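You operate a simulated robot arm through the tools that you are given. There is no shell and no other tool.

You are at the controls of a simulated robot arm. One attempt, no reset.

JOB
Steam the roll in the round dish on high and put it away in the top clear drawer.
Fine: one press of the yellow button; switch off before lifting the glass lid; lid on the black mat; shut the drawer; leave the dial set. Where these are worked on the way, their far stop is far enough and under half their travel is too little: top clear drawer.
Where things are to end (x, y in the base frame): roll within 0.03 m of [0.45, -0.6].

Only the result counts: the job must be done as asked and must still hold three seconds after the hand-in. Knocking over, shifting, dropping, spilling or breaking anything else fails it. Lids that push on must go on centred and level and be pressed home; caps that screw on are set level and turned clockwise until they are tight.

ROBOT AND FRAMES
A 6-joint arm with a fingered hand, fixed in place. Base frame: the origin is on the floor under the middle of its stand, x ahead of it, y to its left, z up. Lengths are in m, angles in degrees, forces in N, time in s.
With the tool pointing down near the work surface it reaches from about 0.12 to 0.82 m from the base axis. Its first joint turns from -166.0 to 166.0 degrees. Payload 4 kg.
The TCP is the grasp point between the finger pads, 0.02 m short of the fingertips. In the tool frame z runs along the fingers and y along their closing line. The gripper opens to 0.14 m; its body begins 0.054 m behind the TCP. The gripper is a hand of 3 fingers: y runs from the thumb to the fingers, the wrist lies at [0, 0, -0.215] in the tool frame.
Orientation is that of the tool frame in the base frame, as [roll, pitch, yaw] about the fixed x, y, z axes, in that order (R = Rz(yaw) Ry(pitch) Rx(roll)). With the fingers straight down and closing along the base's y, the tool's x points along the base's -x, its y along +y and its z along -z.

CONTROLS
- The arm moves only by the tool nudge_tool. Its argument "targets" is a list that holds one entry, the list of rows, each a list of 6 numbers: the shift along the tool's x, y, z in m, then the turn, a rotation vector about the tool's x, y, z in degrees. In form: [[[dx, dy, dz, ax, ay, az], ...]]. A call has 1 to 20 rows; each row is the pose to reach, as a shift and turn from the pose commanded when the call began, along the tool's axes at that moment. Rows are played at 5 a second. More than 0.05 m and 8.6 degrees between two rows, and nothing of the call is played. Where a pose cannot be reached the arm comes as near as it can. A force on the tool above 40 N (or 10 N above the force at the start of the call, whichever is more), or a blocked arm, ends the call early, and 0.2 s more pass. In this call time passes only in rows, and 0.2 s behind the last. The reply holds the time, the measured pose of the TCP, the force on the tool along the base axes, the opening and the grip force, in the units named above and with some noise, with the torque about the TCP (base axes, N m) and any sound that the robot's microphone picked up, and new pictures: "show" is both (left out), scene, wrist or none.
- Cameras (640 x 400 px; columns grow to the right, rows downward): "scene" is fixed at [0.0484, -0.6515, 1.6301]; the picture's right is [0.59, -0.81, 0.00], its down [-0.70, -0.52, -0.49] and it looks along [0.39, 0.29, -0.87] (base axes); focal length 339 px, centre (320, 200). "wrist" rides on the gripper at [0.074, -0.043, -0.079] in the tool frame; the picture's right is [0.50, 0.87, 0.00], its down [-0.59, 0.34, -0.73] and it looks along [-0.64, 0.37, 0.68] (tool axes); focal length 275 px, centre (320, 200). There is no depth. A picture from a camera that has moved, and an enlarged one, comes with that camera's place and axes in the base frame and with its lens.
- raise_lower(by): moves the trunk up (or, below 0, down) by that many m; the arm rides with it, the base frame stays. It gives what a move gives, with no picture.
- finger_targets(finger1, finger2, thumb_bend): sets how far each is bent, from 0 (flat) to 100 (curled in); at 30 the hand is open as for a grip, at 70 the pads meet at the TCP. One left out holds its place. A second passes; each finger stops where it meets its share of the squeeze, and holds until it gets a number again. It is the only way to open and close the hand. It gives what a move gives, with no picture; readings hold the bend of each and the force on the fingers (four entries, about 0 where the hand has none), thumb and palm.
- close_up(camera, box): a new picture of the part [left, top, right, bottom] of that camera's present view, enlarged. The clock stands still meanwhile.
- sign_off(): hands the job in; it is judged then, once.

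Places have to be worked out from the pictures, the camera data and where the tool is seen. Open the gripper and draw the arm clear of the work before you hand the job in, unless the task says otherwise.

The tools are called as name(argument=value, ...) on one line, values as JSON. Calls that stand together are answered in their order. nudge_tool: Moves the arm, as the interface text tells. Its arguments: {"type":"object","properties":{"targets":{"type":"array","items":{"type":"array","items":{"type":"array","items":{"type":"number"}}}},"show":{"type":"string","enum":["both","scene","wrist","none"]}},"required":["targets"]} The other tools are called the same way: raise_lower (by) moves the trunk up or down; finger_targets (finger1, finger2, thumb_bend) moves the fingers one by one; close_up (camera, box) takes an enlarged picture of a part of a camera's view; sign_off () hands the job in.

At the start:

```text
time: 0.0
position: [0.3229, -0.2698, 1.1894]
tcp_rot: [-180.0, 0.0, -179.9]
force: [-0.7, -1.2, 0.2]
ft_torque: [0.0, -0.01, 0.03]
gripper_width: 0.1402
finger_force: 0.1
shape: jaw
bend: [30.0, 30.0, 30.0]
finger forces: [0.1, 0.1, 0.0, 0.1, 0.1, 0.0]
trunk travel left (down, up): [-0.1, 0.49]
```

scene: 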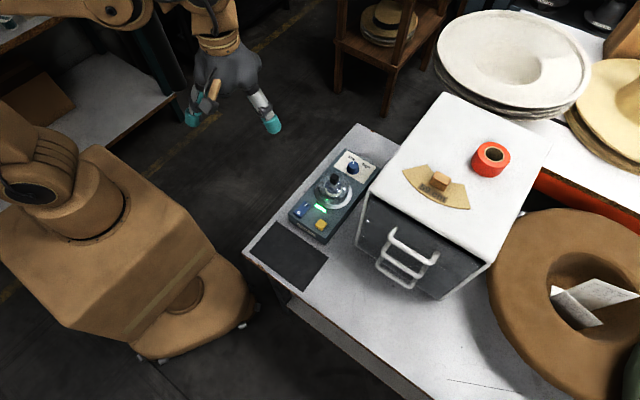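
wrist: 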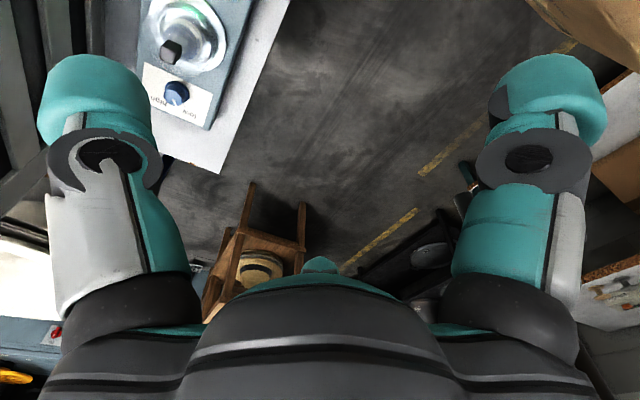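

I'll look closely at the steamer unit and the drawer cabinet first, before moving.

close_up(camera="scene", box=[270, 130, 390, 250])

close_up(camera="scene", box=[340, 80, 560, 310])

close_up(camera="wrist", box=[100, 0, 300, 180])

```text
3.33 times, centred on (330, 190) of scene
camera zoom: at [0.0484, -0.6515, 1.6301], right [0.59, -0.81, 0.0], down [-0.7, -0.52, -0.49], along [0.39, 0.29, -0.87], focal length 1130 px, centre (287, 233)
```

zoom: 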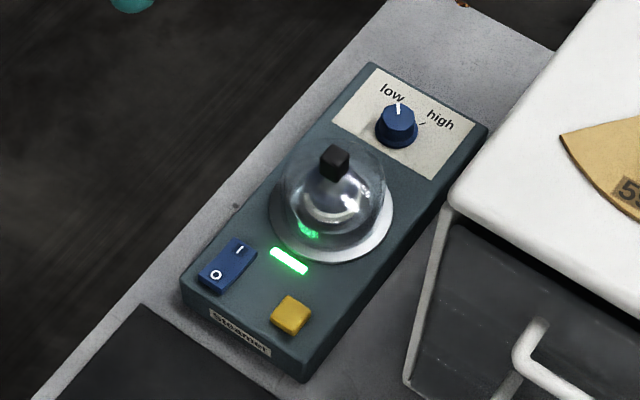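

```text
1.74 times, centred on (450, 195) of scene
camera zoom: at [0.0484, -0.6515, 1.6301], right [0.59, -0.81, 0.0], down [-0.7, -0.52, -0.49], along [0.39, 0.29, -0.87], focal length 590 px, centre (94, 209)
```

zoom: 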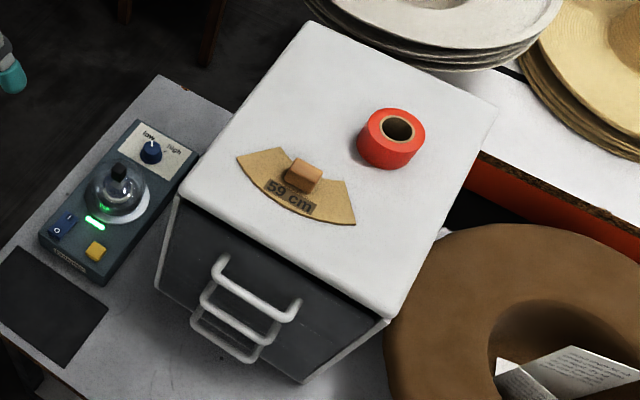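

```text
2.22 times, centred on (200, 90) of wrist
camera zoom: at [0.2486, -0.3105, 1.2695], right [-0.5, 0.87, 0.0], down [0.59, 0.34, 0.73], along [0.64, 0.37, -0.68], focal length 612 px, centre (587, 444)
```

zoom: 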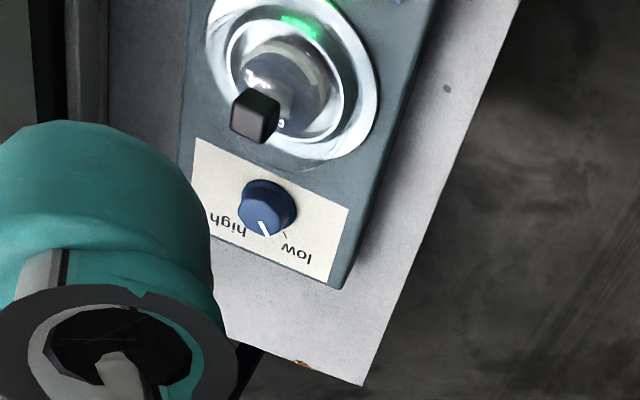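

The steamer unit appears axis-aligned at about x 0.33–0.60, y −0.46 to −0.34, top z≈0.82, and the cabinet front is at x≈0.37. I'll zoom further into the dome, switch, handles and orange roll to see where the roll is.

close_up(camera="scene", box=[305, 165, 365, 215])

close_up(camera="scene", box=[280, 190, 350, 245])

close_up(camera="scene", box=[350, 190, 500, 305])

close_up(camera="scene", box=[395, 125, 525, 220])

close_up(camera="wrist", box=[130, 0, 250, 75])

```text
8.00 times, centred on (335, 190) of scene
camera zoom: at [0.0484, -0.6515, 1.6301], right [0.59, -0.81, 0.0], down [-0.7, -0.52, -0.49], along [0.39, 0.29, -0.87], focal length 2712 px, centre (200, 280)
```

zoom: 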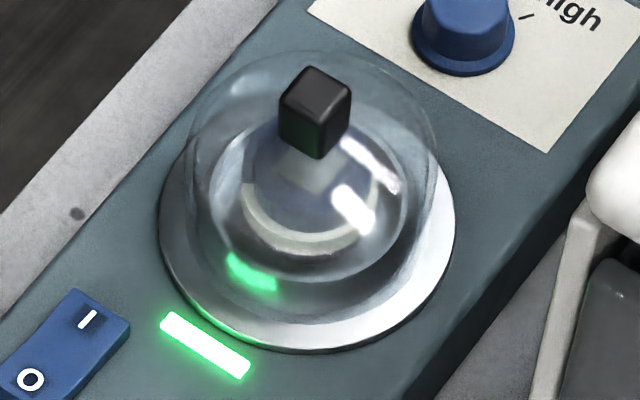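

```text
7.27 times, centred on (315, 218) of scene
camera zoom: at [0.0484, -0.6515, 1.6301], right [0.59, -0.81, 0.0], down [-0.7, -0.52, -0.49], along [0.39, 0.29, -0.87], focal length 2465 px, centre (356, 73)
```

zoom: 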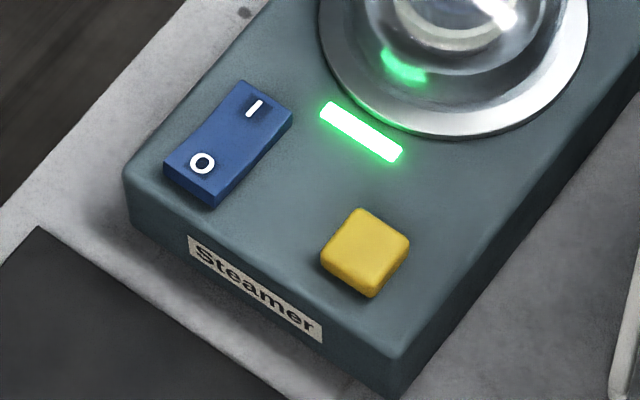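

```text
3.48 times, centred on (425, 248) of scene
camera zoom: at [0.0484, -0.6515, 1.6301], right [0.59, -0.81, 0.0], down [-0.7, -0.52, -0.49], along [0.39, 0.29, -0.87], focal length 1179 px, centre (-45, 35)
```

zoom: 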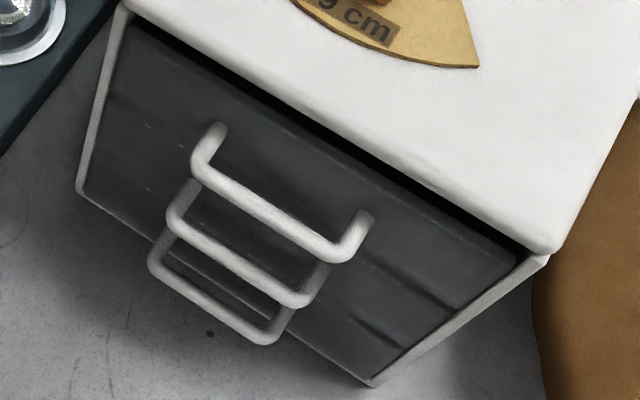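

```text
4.21 times, centred on (460, 172) of scene
camera zoom: at [0.0484, -0.6515, 1.6301], right [0.59, -0.81, 0.0], down [-0.7, -0.52, -0.49], along [0.39, 0.29, -0.87], focal length 1427 px, centre (-270, 316)
```

zoom: 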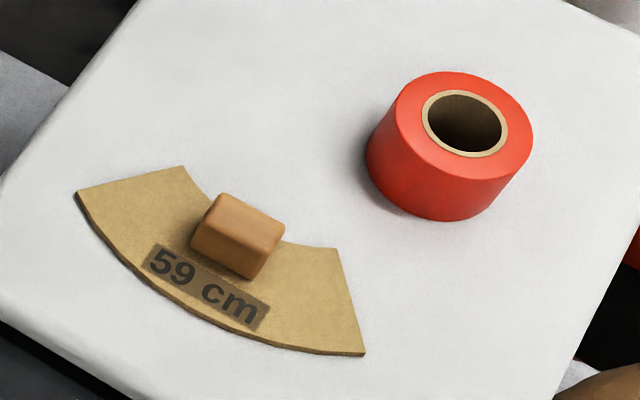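

```text
5.33 times, centred on (190, 38) of wrist
camera zoom: at [0.2486, -0.3105, 1.2695], right [-0.5, 0.87, 0.0], down [0.59, 0.34, 0.73], along [0.64, 0.37, -0.68], focal length 1468 px, centre (1013, 1067)
```

zoom: 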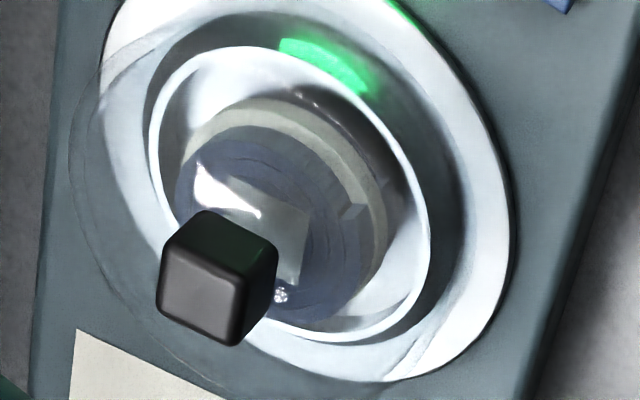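

The roll (bluish with cream rim) sits inside the dish under the dome; the unit's green lamp is lit and the dial is at low. I'll look at the dial pointer, rocker tilt and the hand's geometry in enlarged views.

close_up(camera="scene", box=[330, 145, 375, 180])

close_up(camera="scene", box=[170, 20, 300, 140])

close_up(camera="scene", box=[285, 195, 325, 225])

```text
11.43 times, centred on (352, 162) of scene
camera zoom: at [0.0484, -0.6515, 1.6301], right [0.59, -0.81, 0.0], down [-0.7, -0.52, -0.49], along [0.39, 0.29, -0.87], focal length 3874 px, centre (-51, 629)
```

zoom: 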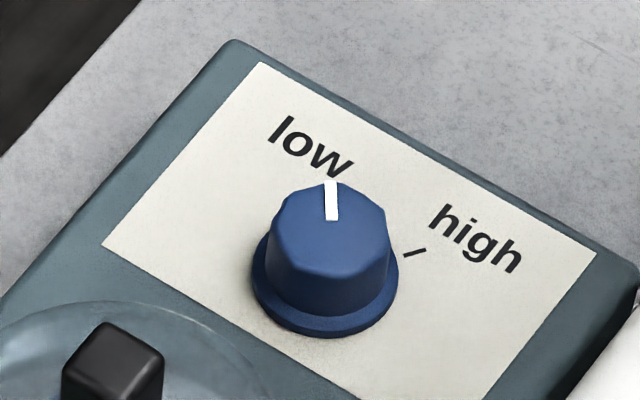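

```text
3.33 times, centred on (235, 80) of scene
camera zoom: at [0.0484, -0.6515, 1.6301], right [0.59, -0.81, 0.0], down [-0.7, -0.52, -0.49], along [0.39, 0.29, -0.87], focal length 1130 px, centre (603, 600)
```

zoom: 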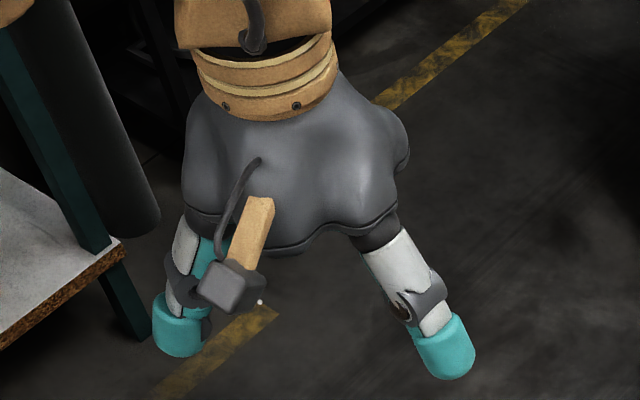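

```text
13.33 times, centred on (305, 210) of scene
camera zoom: at [0.0484, -0.6515, 1.6301], right [0.59, -0.81, 0.0], down [-0.7, -0.52, -0.49], along [0.39, 0.29, -0.87], focal length 4519 px, centre (520, 67)
```

zoom: 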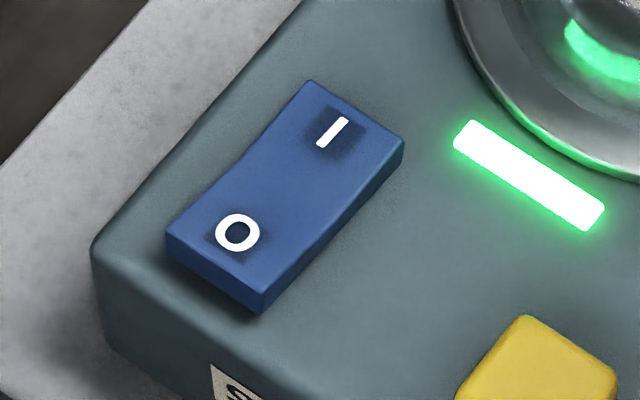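

The pointer is at low (≈+37° from +x) with the high tick ≈−38°, so the dial needs about 75° clockwise; the rocker's I end is down (power on). I'll test the fingers in free air to learn the hand's shape, bending finger1 only.

finger_targets(finger1=70)

close_up(camera="scene", box=[170, 20, 300, 140])

close_up(camera="wrist", box=[0, 0, 640, 400])

```text
time: 1.0
position: [0.3237, -0.2687, 1.1904]
tcp_rot: [-179.9, 0.1, 179.9]
force: [0.8, 0.8, -0.3]
ft_torque: [0.02, -0.02, -0.01]
gripper_width: 0.0705
finger_force: 0.1
shape: fingers
bend: [71.0, 30.0, 30.0]
finger forces: [0.1, 0.0, 0.1, 0.0, 0.0, 0.0]
trunk travel left (down, up): [-0.1, 0.49]
```

```text
3.33 times, centred on (235, 80) of scene
camera zoom: at [0.0484, -0.6515, 1.6301], right [0.59, -0.81, 0.0], down [-0.7, -0.52, -0.49], along [0.39, 0.29, -0.87], focal length 1130 px, centre (603, 600)
```

zoom: 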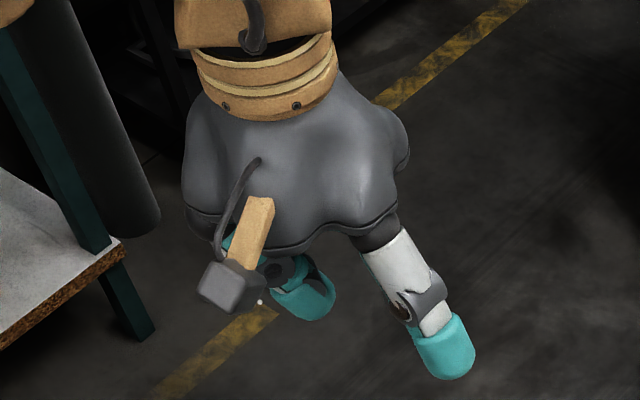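

```text
1.00 times, centred on (320, 200) of wrist (not enlarged: the box is as wide or as high as the picture)
camera zoom: at [0.2486, -0.3105, 1.2695], right [-0.5, 0.87, 0.0], down [0.59, 0.34, 0.73], along [0.64, 0.37, -0.68], focal length 275 px, centre (320, 200)
```

zoom: 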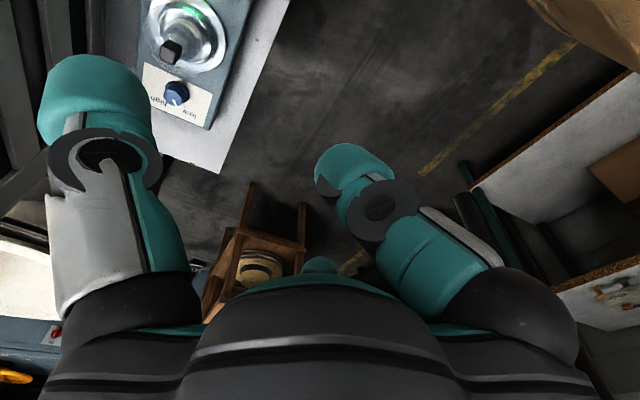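

Finger1 is the one on the tool's +x side. Now I'll close the others to see the closed cluster.

finger_targets(finger1=68, finger2=68, thumb_bend=68)

close_up(camera="scene", box=[170, 20, 300, 140])

close_up(camera="wrist", box=[0, 0, 640, 400])

```text
time: 2.0
position: [0.3228, -0.2677, 1.19]
tcp_rot: [180.0, 0.0, -179.9]
force: [0.0, -1.2, -0.3]
ft_torque: [0.01, -0.01, -0.04]
gripper_width: 0.0077
finger_force: 0.0
shape: fingers
bend: [68.0, 68.0, 68.0]
finger forces: [0.1, 0.1, 0.1, 0.0, 0.0, 0.0]
trunk travel left (down, up): [-0.1, 0.49]
```

```text
3.33 times, centred on (235, 80) of scene
camera zoom: at [0.0484, -0.6515, 1.6301], right [0.59, -0.81, 0.0], down [-0.7, -0.52, -0.49], along [0.39, 0.29, -0.87], focal length 1130 px, centre (603, 600)
```

zoom: 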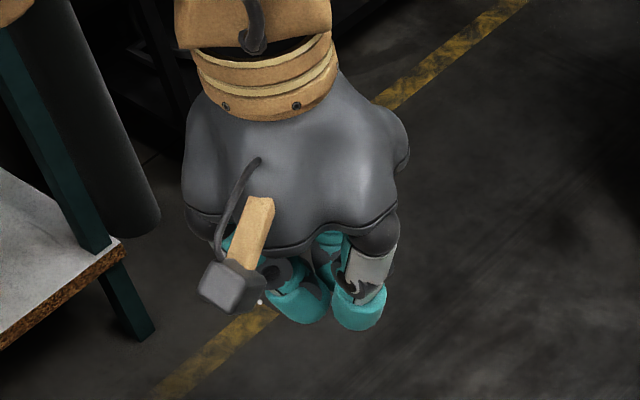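

```text
1.00 times, centred on (320, 200) of wrist (not enlarged: the box is as wide or as high as the picture)
camera zoom: at [0.2486, -0.3105, 1.2695], right [-0.5, 0.87, 0.0], down [0.59, 0.34, 0.73], along [0.64, 0.37, -0.68], focal length 275 px, centre (320, 200)
```

zoom: 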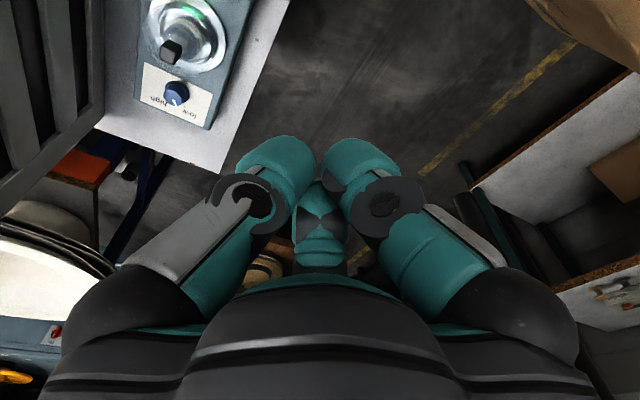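

The closed cluster meets cleanly at the TCP. I'll set a moderate opening and travel over the dial at about (0.542, −0.404), stopping well above it to refine its position.

finger_targets(finger1=45, finger2=45, thumb_bend=45)

nudge_tool(targets=[[[-0.0365, -0.0225, 0, 0, 0, 0], [-0.073, -0.045, 0, 0, 0, 0], [-0.1095, -0.0675, 0, 0, 0, 0], [-0.146, -0.09, 0, 0, 0, 0], [-0.1825, -0.1125, 0, 0, 0, 0], [-0.219, -0.135, 0, 0, 0, 0], [-0.219, -0.135, 0.04, 0, 0, 0], [-0.219, -0.135, 0.08, 0, 0, 0], [-0.219, -0.135, 0.12, 0, 0, 0], [-0.219, -0.135, 0.16, 0, 0, 0], [-0.219, -0.135, 0.2, 0, 0, 0]]])

```text
time: 3.0
position: [0.3233, -0.2687, 1.1895]
tcp_rot: [180.0, 0.0, -180.0]
force: [0.2, -0.3, 0.0]
ft_torque: [-0.02, 0.0, 0.02]
gripper_width: 0.0795
finger_force: 0.1
shape: fingers
bend: [45.0, 45.0, 45.0]
finger forces: [0.1, 0.0, 0.1, 0.0, 0.0, 0.0]
trunk travel left (down, up): [-0.1, 0.49]
```

```text
time: 5.4
position: [0.5436, -0.4034, 0.9892]
tcp_rot: [180.0, 0.0, 180.0]
force: [0.4, 0.8, 0.0]
ft_torque: [0.02, 0.01, -0.04]
gripper_width: 0.0793
finger_force: 0.1
shape: fingers
bend: [45.0, 45.0, 45.0]
finger forces: [0.0, 0.1, 0.1, 0.0, 0.0, 0.0]
trunk travel left (down, up): [-0.1, 0.49]
camera wrist: at [0.4688, -0.4458, 1.0689], right [-0.5, 0.87, 0.0], down [0.59, 0.34, 0.73], along [0.64, 0.37, -0.68], focal length 275 px, centre (320, 200)
```

scene: 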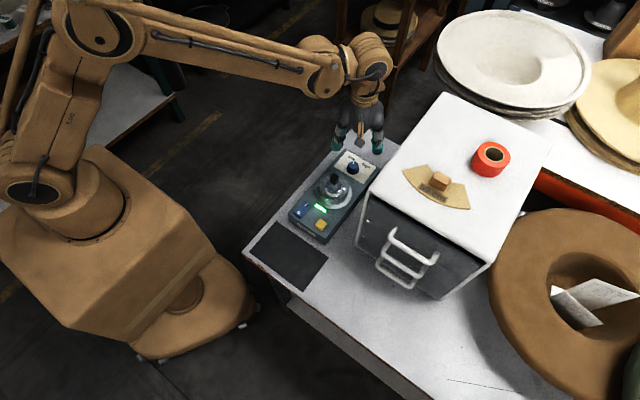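
wrist: 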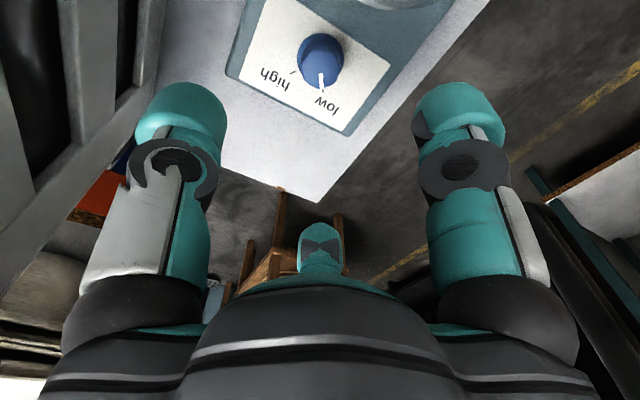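

The dial shows near (320, 58) in the wrist view, i.e. about (0.539, −0.405). I'll enlarge it to refine its centre and angles.

close_up(camera="wrist", box=[220, 0, 420, 140])

close_up(camera="scene", box=[310, 110, 400, 200])

```text
2.86 times, centred on (320, 70) of wrist
camera zoom: at [0.4688, -0.4458, 1.0689], right [-0.5, 0.87, 0.0], down [0.59, 0.34, 0.73], along [0.64, 0.37, -0.68], focal length 786 px, centre (320, 571)
```

zoom: 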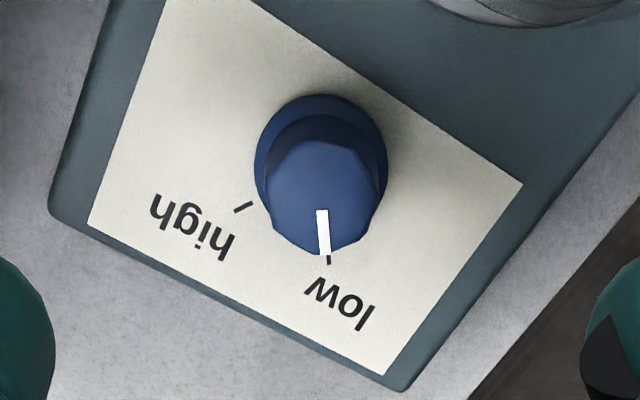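

```text
4.44 times, centred on (355, 155) of scene
camera zoom: at [0.0484, -0.6515, 1.6301], right [0.59, -0.81, 0.0], down [-0.7, -0.52, -0.49], along [0.39, 0.29, -0.87], focal length 1506 px, centre (164, 400)
```

zoom: 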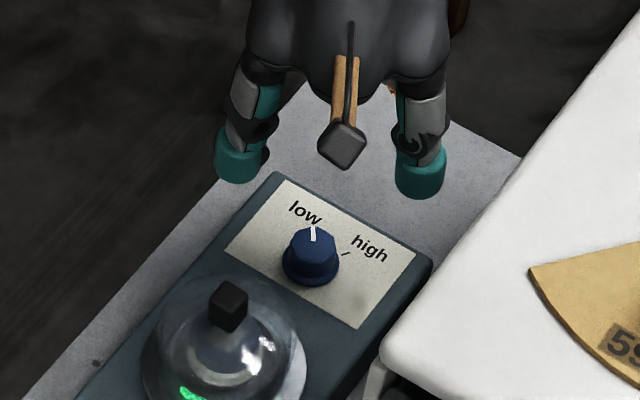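

Dial axis works out to about (0.543, −0.402), top z≈0.85, essentially under the TCP; ticks are near ±34°, so ~69° clockwise in total. I narrow the fingers, pre-turn −10° and descend to grip the top of the knob.

finger_targets(finger1=52, finger2=52, thumb_bend=52)

nudge_tool(targets=[[[0, 0, 0.03, 0, 0, -5], [0, 0.001, 0.06, 0, 0, -10], [0, 0.001, 0.09, 0, 0, -10], [0, 0.001, 0.11, 0, 0, -10]]])

```text
time: 6.4
position: [0.5426, -0.4032, 0.9903]
tcp_rot: [179.9, 0.0, -180.0]
force: [0.0, 0.5, 0.5]
ft_torque: [0.0, 0.01, 0.0]
gripper_width: 0.0578
finger_force: 0.0
shape: fingers
bend: [52.0, 52.0, 52.0]
finger forces: [0.1, 0.0, 0.1, 0.1, 0.0, 0.0]
trunk travel left (down, up): [-0.1, 0.49]
```

```text
time: 7.4
position: [0.5417, -0.4023, 0.8813]
tcp_rot: [180.0, 0.0, -170.0]
force: [0.2, -0.1, -0.7]
ft_torque: [-0.03, 0.04, 0.02]
gripper_width: 0.0575
finger_force: 0.0
shape: fingers
bend: [52.0, 52.0, 52.0]
finger forces: [0.1, 0.0, 0.1, 0.0, 0.0, 0.0]
trunk travel left (down, up): [-0.1, 0.49]
camera wrist: at [0.4764, -0.4575, 0.9595], right [-0.64, 0.77, 0.0], down [0.52, 0.44, 0.73], along [0.56, 0.47, -0.68], focal length 275 px, centre (320, 200)
```

scene: 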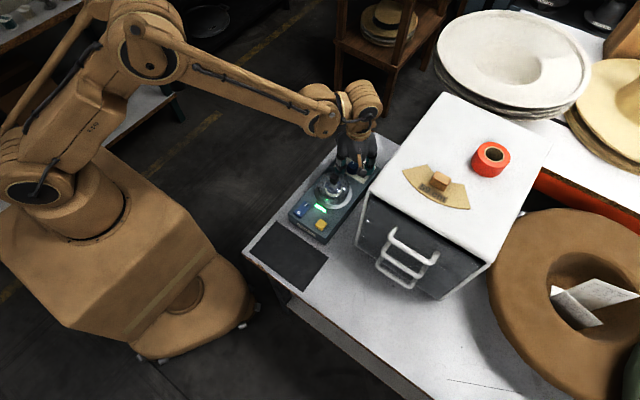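
wrist: 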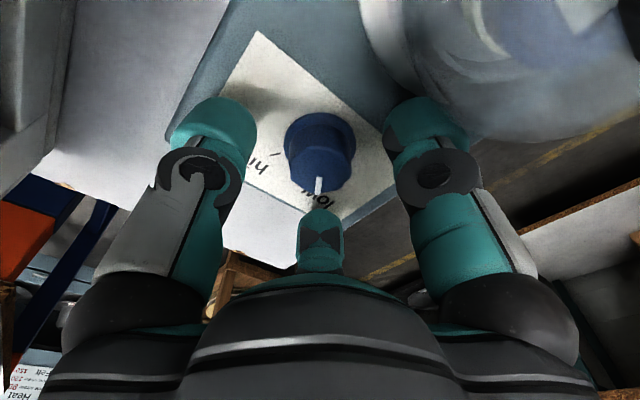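

Now at z 0.881 with the dial between the fingers. I'll check the alignment enlarged.

close_up(camera="wrist", box=[160, 60, 480, 280])

close_up(camera="scene", box=[310, 120, 400, 210])

```text
1.82 times, centred on (320, 170) of wrist
camera zoom: at [0.4764, -0.4575, 0.9595], right [-0.64, 0.77, 0.0], down [0.52, 0.44, 0.73], along [0.56, 0.47, -0.68], focal length 500 px, centre (320, 254)
```

zoom: 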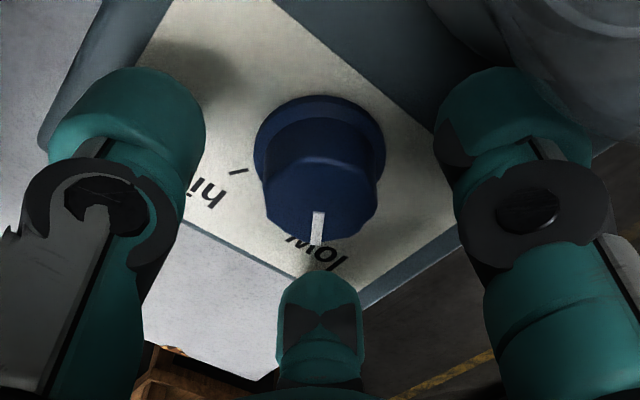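

```text
4.44 times, centred on (355, 165) of scene
camera zoom: at [0.0484, -0.6515, 1.6301], right [0.59, -0.81, 0.0], down [-0.7, -0.52, -0.49], along [0.39, 0.29, -0.87], focal length 1506 px, centre (164, 356)
```

zoom: 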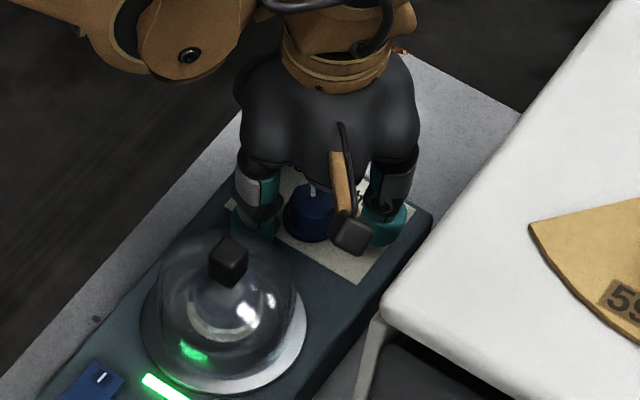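

The dial is centred, but the wrist camera (z≈0.935 when gripping) would sweep over the lid's knob (top ≈0.915) if I turned from here. I'll rise, turn back to −75° so the whole clockwise turn stays away from the knob, then come down again.

nudge_tool(targets=[[[0, 0, -0.03, 0, 0, 0], [0, 0, -0.06, 0, 0, 0], [0, 0, -0.06, 0, 0, -8.2], [0, 0, -0.06, 0, 0, -16.4], [0, 0, -0.06, 0, 0, -24.6], [0, 0, -0.06, 0, 0, -32.8], [0, 0, -0.06, 0, 0, -41], [0, 0, -0.06, 0, 0, -49.2], [0, 0, -0.06, 0, 0, -57.4], [0, 0, -0.06, 0, 0, -65], [0, 0, -0.03, 0, 0, -65], [0, 0, -0.005, 0, 0, -65]]])

close_up(camera="scene", box=[310, 120, 400, 210])

```text
time: 10.0
position: [0.5597, -0.3778, 0.9329]
tcp_rot: [-179.9, -0.6, -132.8]
force: [-0.2, 0.0, -0.1]
ft_torque: [0.02, -0.02, 0.01]
gripper_width: 0.0576
finger_force: 0.0
shape: fingers
bend: [52.0, 52.0, 52.0]
finger forces: [0.0, 0.0, 0.0, 0.0, 0.1, 0.1]
out of reach, approached as far as the arm can: row 7, 8, 9, 10, 11, 12
trunk travel left (down, up): [-0.1, 0.49]
camera wrist: at [0.5416, -0.4604, 1.013], right [-0.98, 0.22, 0.0], down [0.15, 0.67, 0.73], along [0.16, 0.71, -0.69], focal length 275 px, centre (320, 200)
```

scene: 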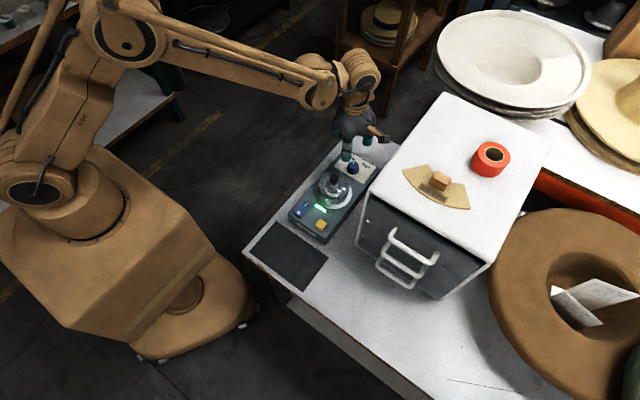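
wrist: 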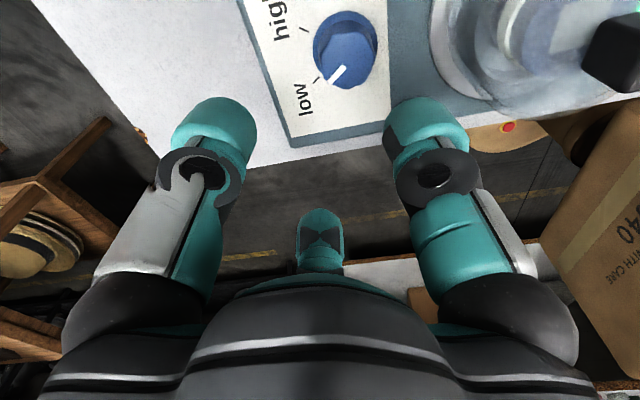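

```text
4.44 times, centred on (355, 165) of scene
camera zoom: at [0.0484, -0.6515, 1.6301], right [0.59, -0.81, 0.0], down [-0.7, -0.52, -0.49], along [0.39, 0.29, -0.87], focal length 1506 px, centre (164, 356)
```

zoom: 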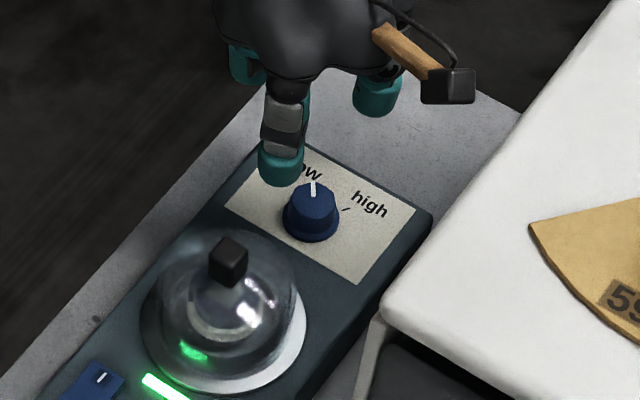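

The last joint hits its limit near −45°, so I'll use the other direction: turn clockwise well past, keeping high, to a start pose on the +y side. First part of that turn now, then I'll read the pose.

nudge_tool(targets=[[[0, 0, -0.02, 0, 0, 8], [0, 0, -0.02, 0, 0, 16], [0, 0, -0.02, 0, 0, 24], [0, 0, -0.02, 0, 0, 32], [0, 0, -0.02, 0, 0, 40], [0, 0, -0.02, 0, 0, 48], [0, 0, -0.02, 0, 0, 56], [0, 0, -0.02, 0, 0, 64], [0, 0, -0.02, 0, 0, 72], [0, 0, -0.02, 0, 0, 80], [0, 0, -0.02, 0, 0, 88]]], show="none")

```text
time: 12.4
position: [0.5582, -0.3781, 0.9537]
tcp_rot: [-179.4, 0.1, 139.1]
force: [-0.1, 0.2, 0.5]
ft_torque: [0.02, 0.01, 0.04]
gripper_width: 0.0572
finger_force: 0.0
shape: fingers
bend: [52.0, 52.0, 52.0]
finger forces: [0.0, 0.0, 0.1, 0.0, 0.0, 0.0]
trunk travel left (down, up): [-0.1, 0.49]
```

Commanded pose follows the actual one; I'm now at 41° clockwise. Best start is ~117° clockwise, with the gap between fingers facing the dome and the camera on the far side, so I go there, re-centre on (0.543, −0.4025), and descend to z≈0.885.

nudge_tool(targets=[[[-0.0043, -0.0287, 0, -0.6, 0, 7.6], [-0.0043, -0.0287, 0, -0.6, 0, 15.2], [-0.0043, -0.0287, 0, -0.6, 0, 22.8], [-0.0043, -0.0287, 0, -0.6, 0, 30.4], [-0.0043, -0.0287, 0, -0.6, 0, 38], [-0.0043, -0.0287, 0, -0.6, 0, 45.6], [-0.0043, -0.0287, 0, -0.6, 0, 53.2], [-0.0043, -0.0287, 0, -0.6, 0, 60.8], [-0.0043, -0.0287, 0, -0.6, 0, 68.4], [-0.0043, -0.0287, 0, -0.6, 0, 76], [-0.0043, -0.0287, 0.04, -0.6, 0, 76], [-0.0043, -0.0287, 0.069, -0.6, 0, 76]]])

close_up(camera="wrist", box=[160, 40, 480, 260])

close_up(camera="scene", box=[310, 120, 400, 210])

```text
time: 15.0
position: [0.5426, -0.4037, 0.8841]
tcp_rot: [179.7, 0.4, 63.3]
force: [-0.2, 0.5, -0.9]
ft_torque: [0.03, -0.02, -0.01]
gripper_width: 0.0575
finger_force: 0.1
shape: fingers
bend: [52.0, 52.0, 52.0]
finger forces: [0.0, 0.0, 0.1, 0.0, 0.0, 0.0]
trunk travel left (down, up): [-0.1, 0.49]
camera wrist: at [0.537, -0.3172, 0.9628], right [1.0, 0.06, 0.0], down [0.04, -0.67, 0.74], along [0.04, -0.74, -0.67], focal length 275 px, centre (320, 200)
```

scene: 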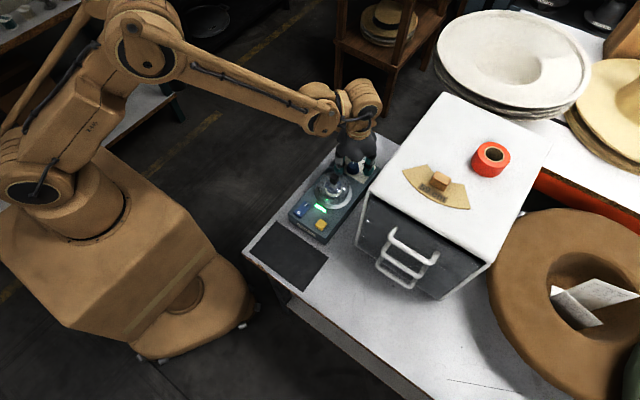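
wrist: 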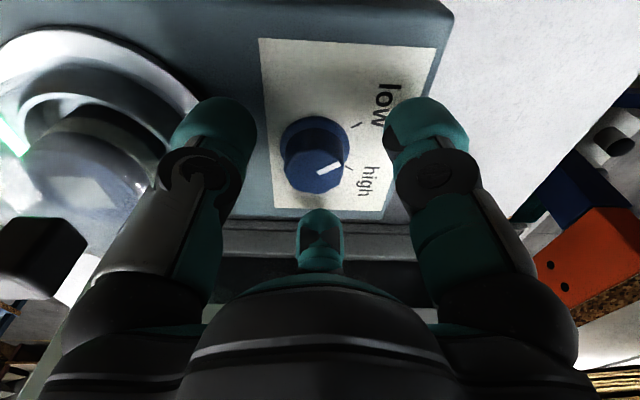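

```text
1.82 times, centred on (320, 150) of wrist
camera zoom: at [0.537, -0.3172, 0.9628], right [1.0, 0.06, 0.0], down [0.04, -0.67, 0.74], along [0.04, -0.74, -0.67], focal length 500 px, centre (320, 291)
```

zoom: 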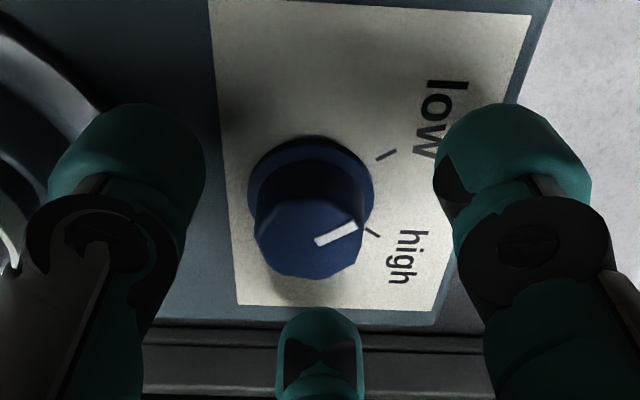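

```text
4.44 times, centred on (355, 165) of scene
camera zoom: at [0.0484, -0.6515, 1.6301], right [0.59, -0.81, 0.0], down [-0.7, -0.52, -0.49], along [0.39, 0.29, -0.87], focal length 1506 px, centre (164, 356)
```

zoom: 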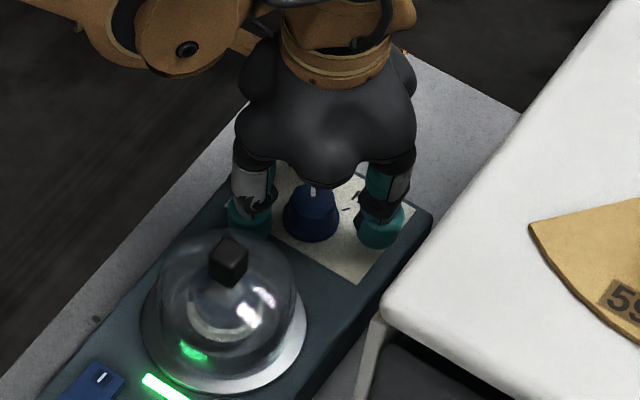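

Triangulating the new view against the earlier ones gives the dial axis at (0.538, −0.405) with its top at z≈0.864 and panel ≈0.842 (a bit higher than first thought). I'll shift 5 mm and descend only 12 mm, then grip gently.

nudge_tool(targets=[[[-0.0036, -0.0038, 0, 0, 0, 0], [-0.0036, -0.0038, 0.006, 0, 0, 0], [-0.0036, -0.0038, 0.012, 0, 0, 0]]], show="none")

close_up(camera="wrist", box=[160, 80, 480, 280])

close_up(camera="scene", box=[320, 140, 390, 190])

```text
time: 15.8
position: [0.5381, -0.4051, 0.8735]
tcp_rot: [179.7, 0.3, 63.3]
force: [-0.3, -0.1, 0.6]
ft_torque: [0.04, 0.03, 0.02]
gripper_width: 0.0575
finger_force: 1.5
shape: fingers
bend: [52.0, 52.0, 52.0]
finger forces: [0.1, 0.1, 0.0, 0.1, 1.2, 0.1]
trunk travel left (down, up): [-0.1, 0.49]
```

```text
2.00 times, centred on (320, 180) of wrist
camera zoom: at [0.5329, -0.3176, 0.9518], right [1.0, 0.06, 0.0], down [0.04, -0.67, 0.74], along [0.04, -0.74, -0.67], focal length 551 px, centre (320, 240)
```

zoom: 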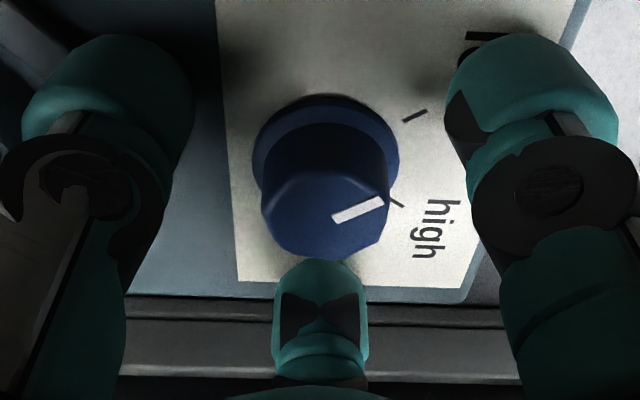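

```text
8.00 times, centred on (355, 165) of scene
camera zoom: at [0.0484, -0.6515, 1.6301], right [0.59, -0.81, 0.0], down [-0.7, -0.52, -0.49], along [0.39, 0.29, -0.87], focal length 2712 px, centre (40, 480)
```

zoom: 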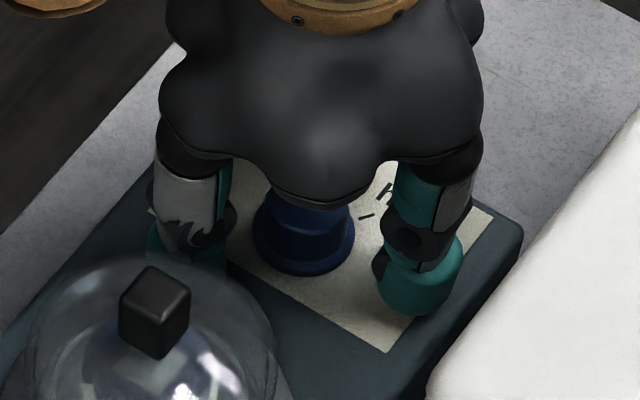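

The thumb reads 1.2 N: it lies nearest the dome, so it is probably brushing the dish or dome. I'll lift straight up at once and check that the lid has not moved.

nudge_tool(targets=[[[0, 0, -0.01, 0, 0, 0], [0, 0, -0.03, 0, 0, 0]]], show="none")

close_up(camera="scene", box=[300, 140, 390, 220])

close_up(camera="wrist", box=[0, 0, 320, 300])

```text
time: 16.4
position: [0.5389, -0.4039, 0.9032]
tcp_rot: [179.7, 0.2, 63.3]
force: [0.7, -0.6, -0.1]
ft_torque: [-0.01, -0.01, -0.01]
gripper_width: 0.0573
finger_force: 0.0
shape: fingers
bend: [52.0, 52.0, 52.0]
finger forces: [0.1, 0.0, 0.0, 0.0, 0.0, 0.0]
trunk travel left (down, up): [-0.1, 0.49]
```

```text
5.00 times, centred on (345, 180) of scene
camera zoom: at [0.0484, -0.6515, 1.6301], right [0.59, -0.81, 0.0], down [-0.7, -0.52, -0.49], along [0.39, 0.29, -0.87], focal length 1695 px, centre (195, 300)
```

zoom: 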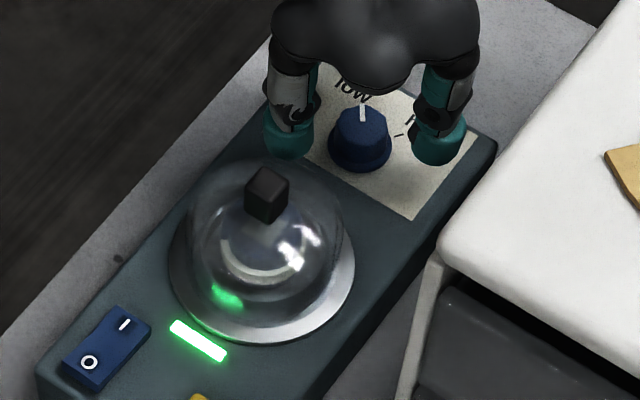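

```text
1.33 times, centred on (160, 150) of wrist
camera zoom: at [0.5326, -0.3173, 0.9823], right [1.0, 0.06, 0.0], down [0.04, -0.67, 0.74], along [0.04, -0.74, -0.67], focal length 367 px, centre (533, 267)
```

zoom: 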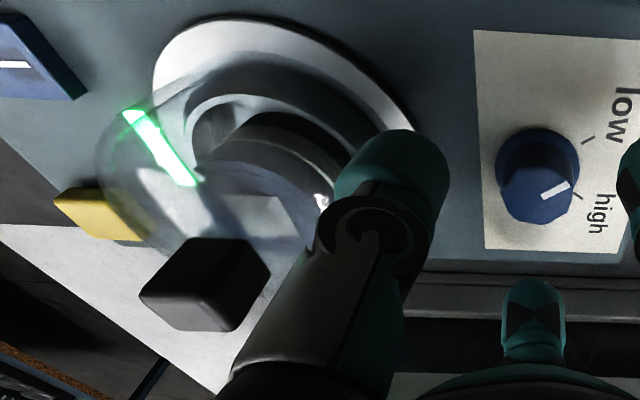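

The lid hasn't moved (its knob is at the same image angles); the thumb only brushed the dish rim. I'll use a narrower opening and do the turn in two bites of ~35°, starting 18° further round so the fingers stay clear of the dish.

finger_targets(finger1=55, finger2=55, thumb_bend=55)

nudge_tool(targets=[[[0, 0, 0, 0, 0, 6], [0, 0, 0, 0, 0, 12], [0, 0, 0, 0, 0, 18], [0, 0, 0.015, 0, 0, 18], [0, 0, 0.024, 0, 0, 18], [0, 0, 0.029, 0, 0, 18]]], show="none")

close_up(camera="wrist", box=[160, 80, 480, 280])

```text
time: 17.4
position: [0.5385, -0.4041, 0.9039]
tcp_rot: [179.8, 0.2, 63.4]
force: [0.1, -0.1, -0.5]
ft_torque: [0.0, -0.02, 0.02]
gripper_width: 0.048
finger_force: 0.0
shape: fingers
bend: [55.0, 55.0, 55.0]
finger forces: [0.0, 0.1, 0.0, 0.0, 0.1, 0.0]
trunk travel left (down, up): [-0.1, 0.49]
```

```text
time: 18.8
position: [0.5391, -0.4036, 0.874]
tcp_rot: [179.6, 0.2, 45.2]
force: [-0.1, -0.4, 0.4]
ft_torque: [0.01, -0.01, 0.0]
gripper_width: 0.0481
finger_force: 0.1
shape: fingers
bend: [55.0, 55.0, 55.0]
finger forces: [0.1, 0.0, 0.1, 0.0, 0.0, 0.0]
trunk travel left (down, up): [-0.1, 0.49]
```

```text
2.00 times, centred on (320, 180) of wrist
camera zoom: at [0.5598, -0.3196, 0.9524], right [0.97, -0.25, 0.0], down [-0.17, -0.65, 0.74], along [-0.18, -0.72, -0.67], focal length 551 px, centre (320, 240)
```

zoom: 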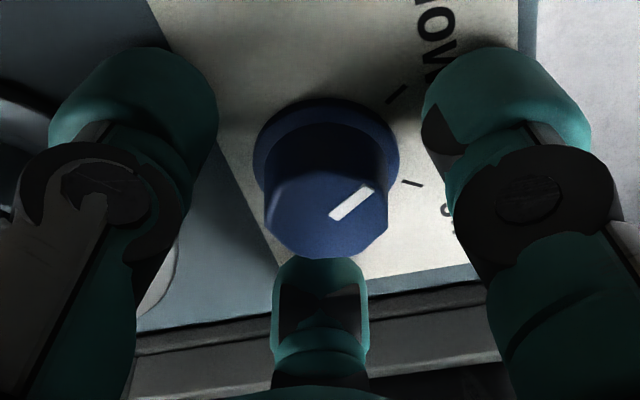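

No contact now and the knob is centred between the fingers. Closing to grip the dial.

finger_targets(finger1=66, finger2=66, thumb_bend=66)

```text
time: 19.8
position: [0.5394, -0.4046, 0.8733]
tcp_rot: [179.6, 0.2, 45.3]
force: [0.1, -0.8, -0.5]
ft_torque: [-0.04, -0.04, -0.03]
gripper_width: 0.0222
finger_force: 5.8
shape: fingers
bend: [63.0, 63.0, 65.0]
finger forces: [4.4, 4.9, 0.1, 0.0, 3.0, 0.0]
trunk travel left (down, up): [-0.1, 0.49]
```

Grip contact on all three (4.4, 4.9, 3.0 N). Turning 35° clockwise.

nudge_tool(targets=[[[0, 0, 0, 0, 0, 7], [0, 0, 0, 0, 0, 14], [0, 0, 0, 0, 0, 21], [0, 0, 0, 0, 0, 28], [0, 0, 0, 0, 0, 35]]])

close_up(camera="wrist", box=[160, 80, 480, 280])

```text
time: 21.0
position: [0.54, -0.4026, 0.8734]
tcp_rot: [179.7, -0.1, 10.2]
force: [4.2, -0.2, 0.2]
ft_torque: [-0.01, -0.08, 0.04]
gripper_width: 0.0228
finger_force: 6.0
shape: fingers
bend: [63.0, 63.0, 65.0]
finger forces: [6.1, 3.6, 0.0, 0.1, 3.0, 0.0]
trunk travel left (down, up): [-0.1, 0.49]
camera wrist: at [0.6037, -0.3469, 0.9527], right [0.64, -0.76, 0.01], down [-0.52, -0.43, 0.74], along [-0.56, -0.48, -0.68], focal length 275 px, centre (320, 200)
```

scene: 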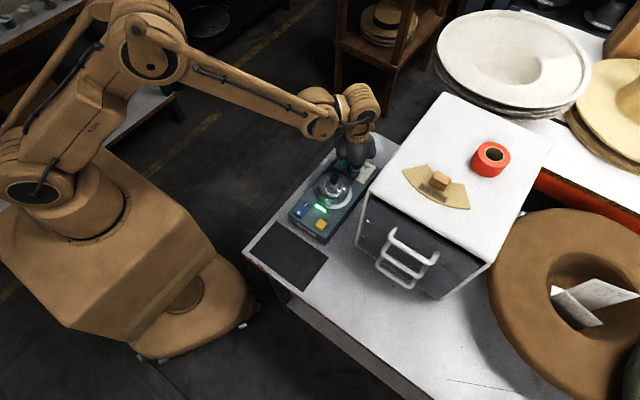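
wrist: 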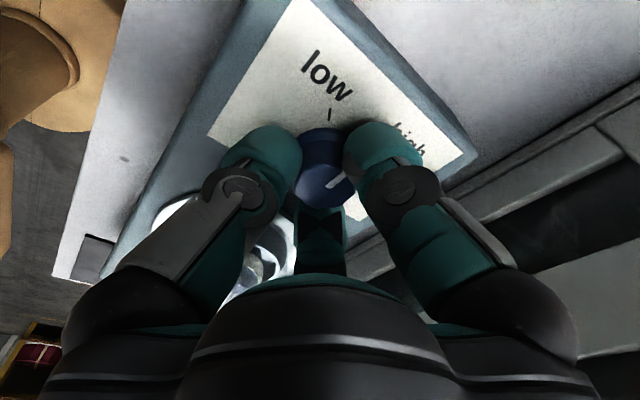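

```text
2.00 times, centred on (320, 180) of wrist
camera zoom: at [0.6037, -0.3469, 0.9527], right [0.64, -0.76, 0.01], down [-0.52, -0.43, 0.74], along [-0.56, -0.48, -0.68], focal length 551 px, centre (320, 240)
```

zoom: 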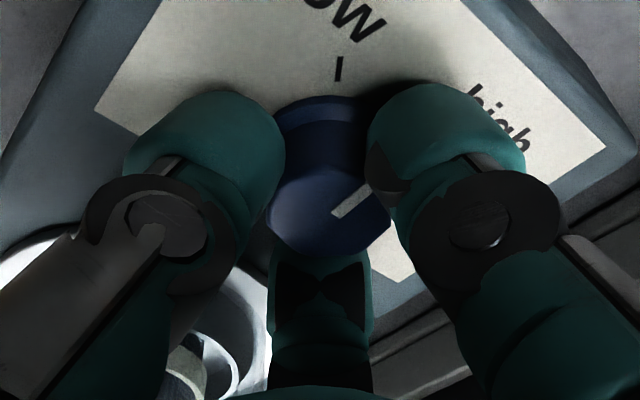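

The dial followed the hand (~35°). I'll release a little, turn back 35° at the same height, and regrip for the second bite.

finger_targets(finger1=55, finger2=55, thumb_bend=55)

nudge_tool(targets=[[[0, 0, 0, 0, 0, -7], [0, 0, 0, 0, 0, -14], [0, 0, 0, 0, 0, -21], [0, 0, 0, 0, 0, -28], [0, 0, 0, 0, 0, -35]]], show="none")

close_up(camera="wrist", box=[160, 80, 480, 280])

```text
time: 22.0
position: [0.5375, -0.4033, 0.874]
tcp_rot: [179.6, -0.2, 10.3]
force: [0.2, 0.0, 0.0]
ft_torque: [0.02, 0.0, 0.0]
gripper_width: 0.0474
finger_force: 0.1
shape: fingers
bend: [55.0, 55.0, 55.0]
finger forces: [0.1, 0.0, 0.1, 0.0, 0.0, 0.0]
trunk travel left (down, up): [-0.1, 0.49]
```

```text
time: 23.2
position: [0.5385, -0.4035, 0.8738]
tcp_rot: [179.6, 0.1, 45.4]
force: [-0.4, -0.3, 0.4]
ft_torque: [-0.02, -0.05, 0.03]
gripper_width: 0.0479
finger_force: 0.0
shape: fingers
bend: [55.0, 55.0, 55.0]
finger forces: [0.0, 0.1, 0.0, 0.1, 0.1, 0.0]
trunk travel left (down, up): [-0.1, 0.49]
```

```text
2.00 times, centred on (320, 180) of wrist
camera zoom: at [0.5594, -0.3192, 0.9522], right [0.97, -0.25, 0.0], down [-0.17, -0.65, 0.74], along [-0.18, -0.72, -0.67], focal length 551 px, centre (320, 240)
```

zoom: 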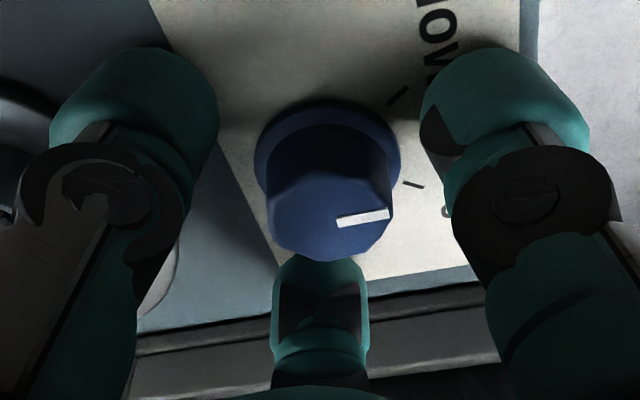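

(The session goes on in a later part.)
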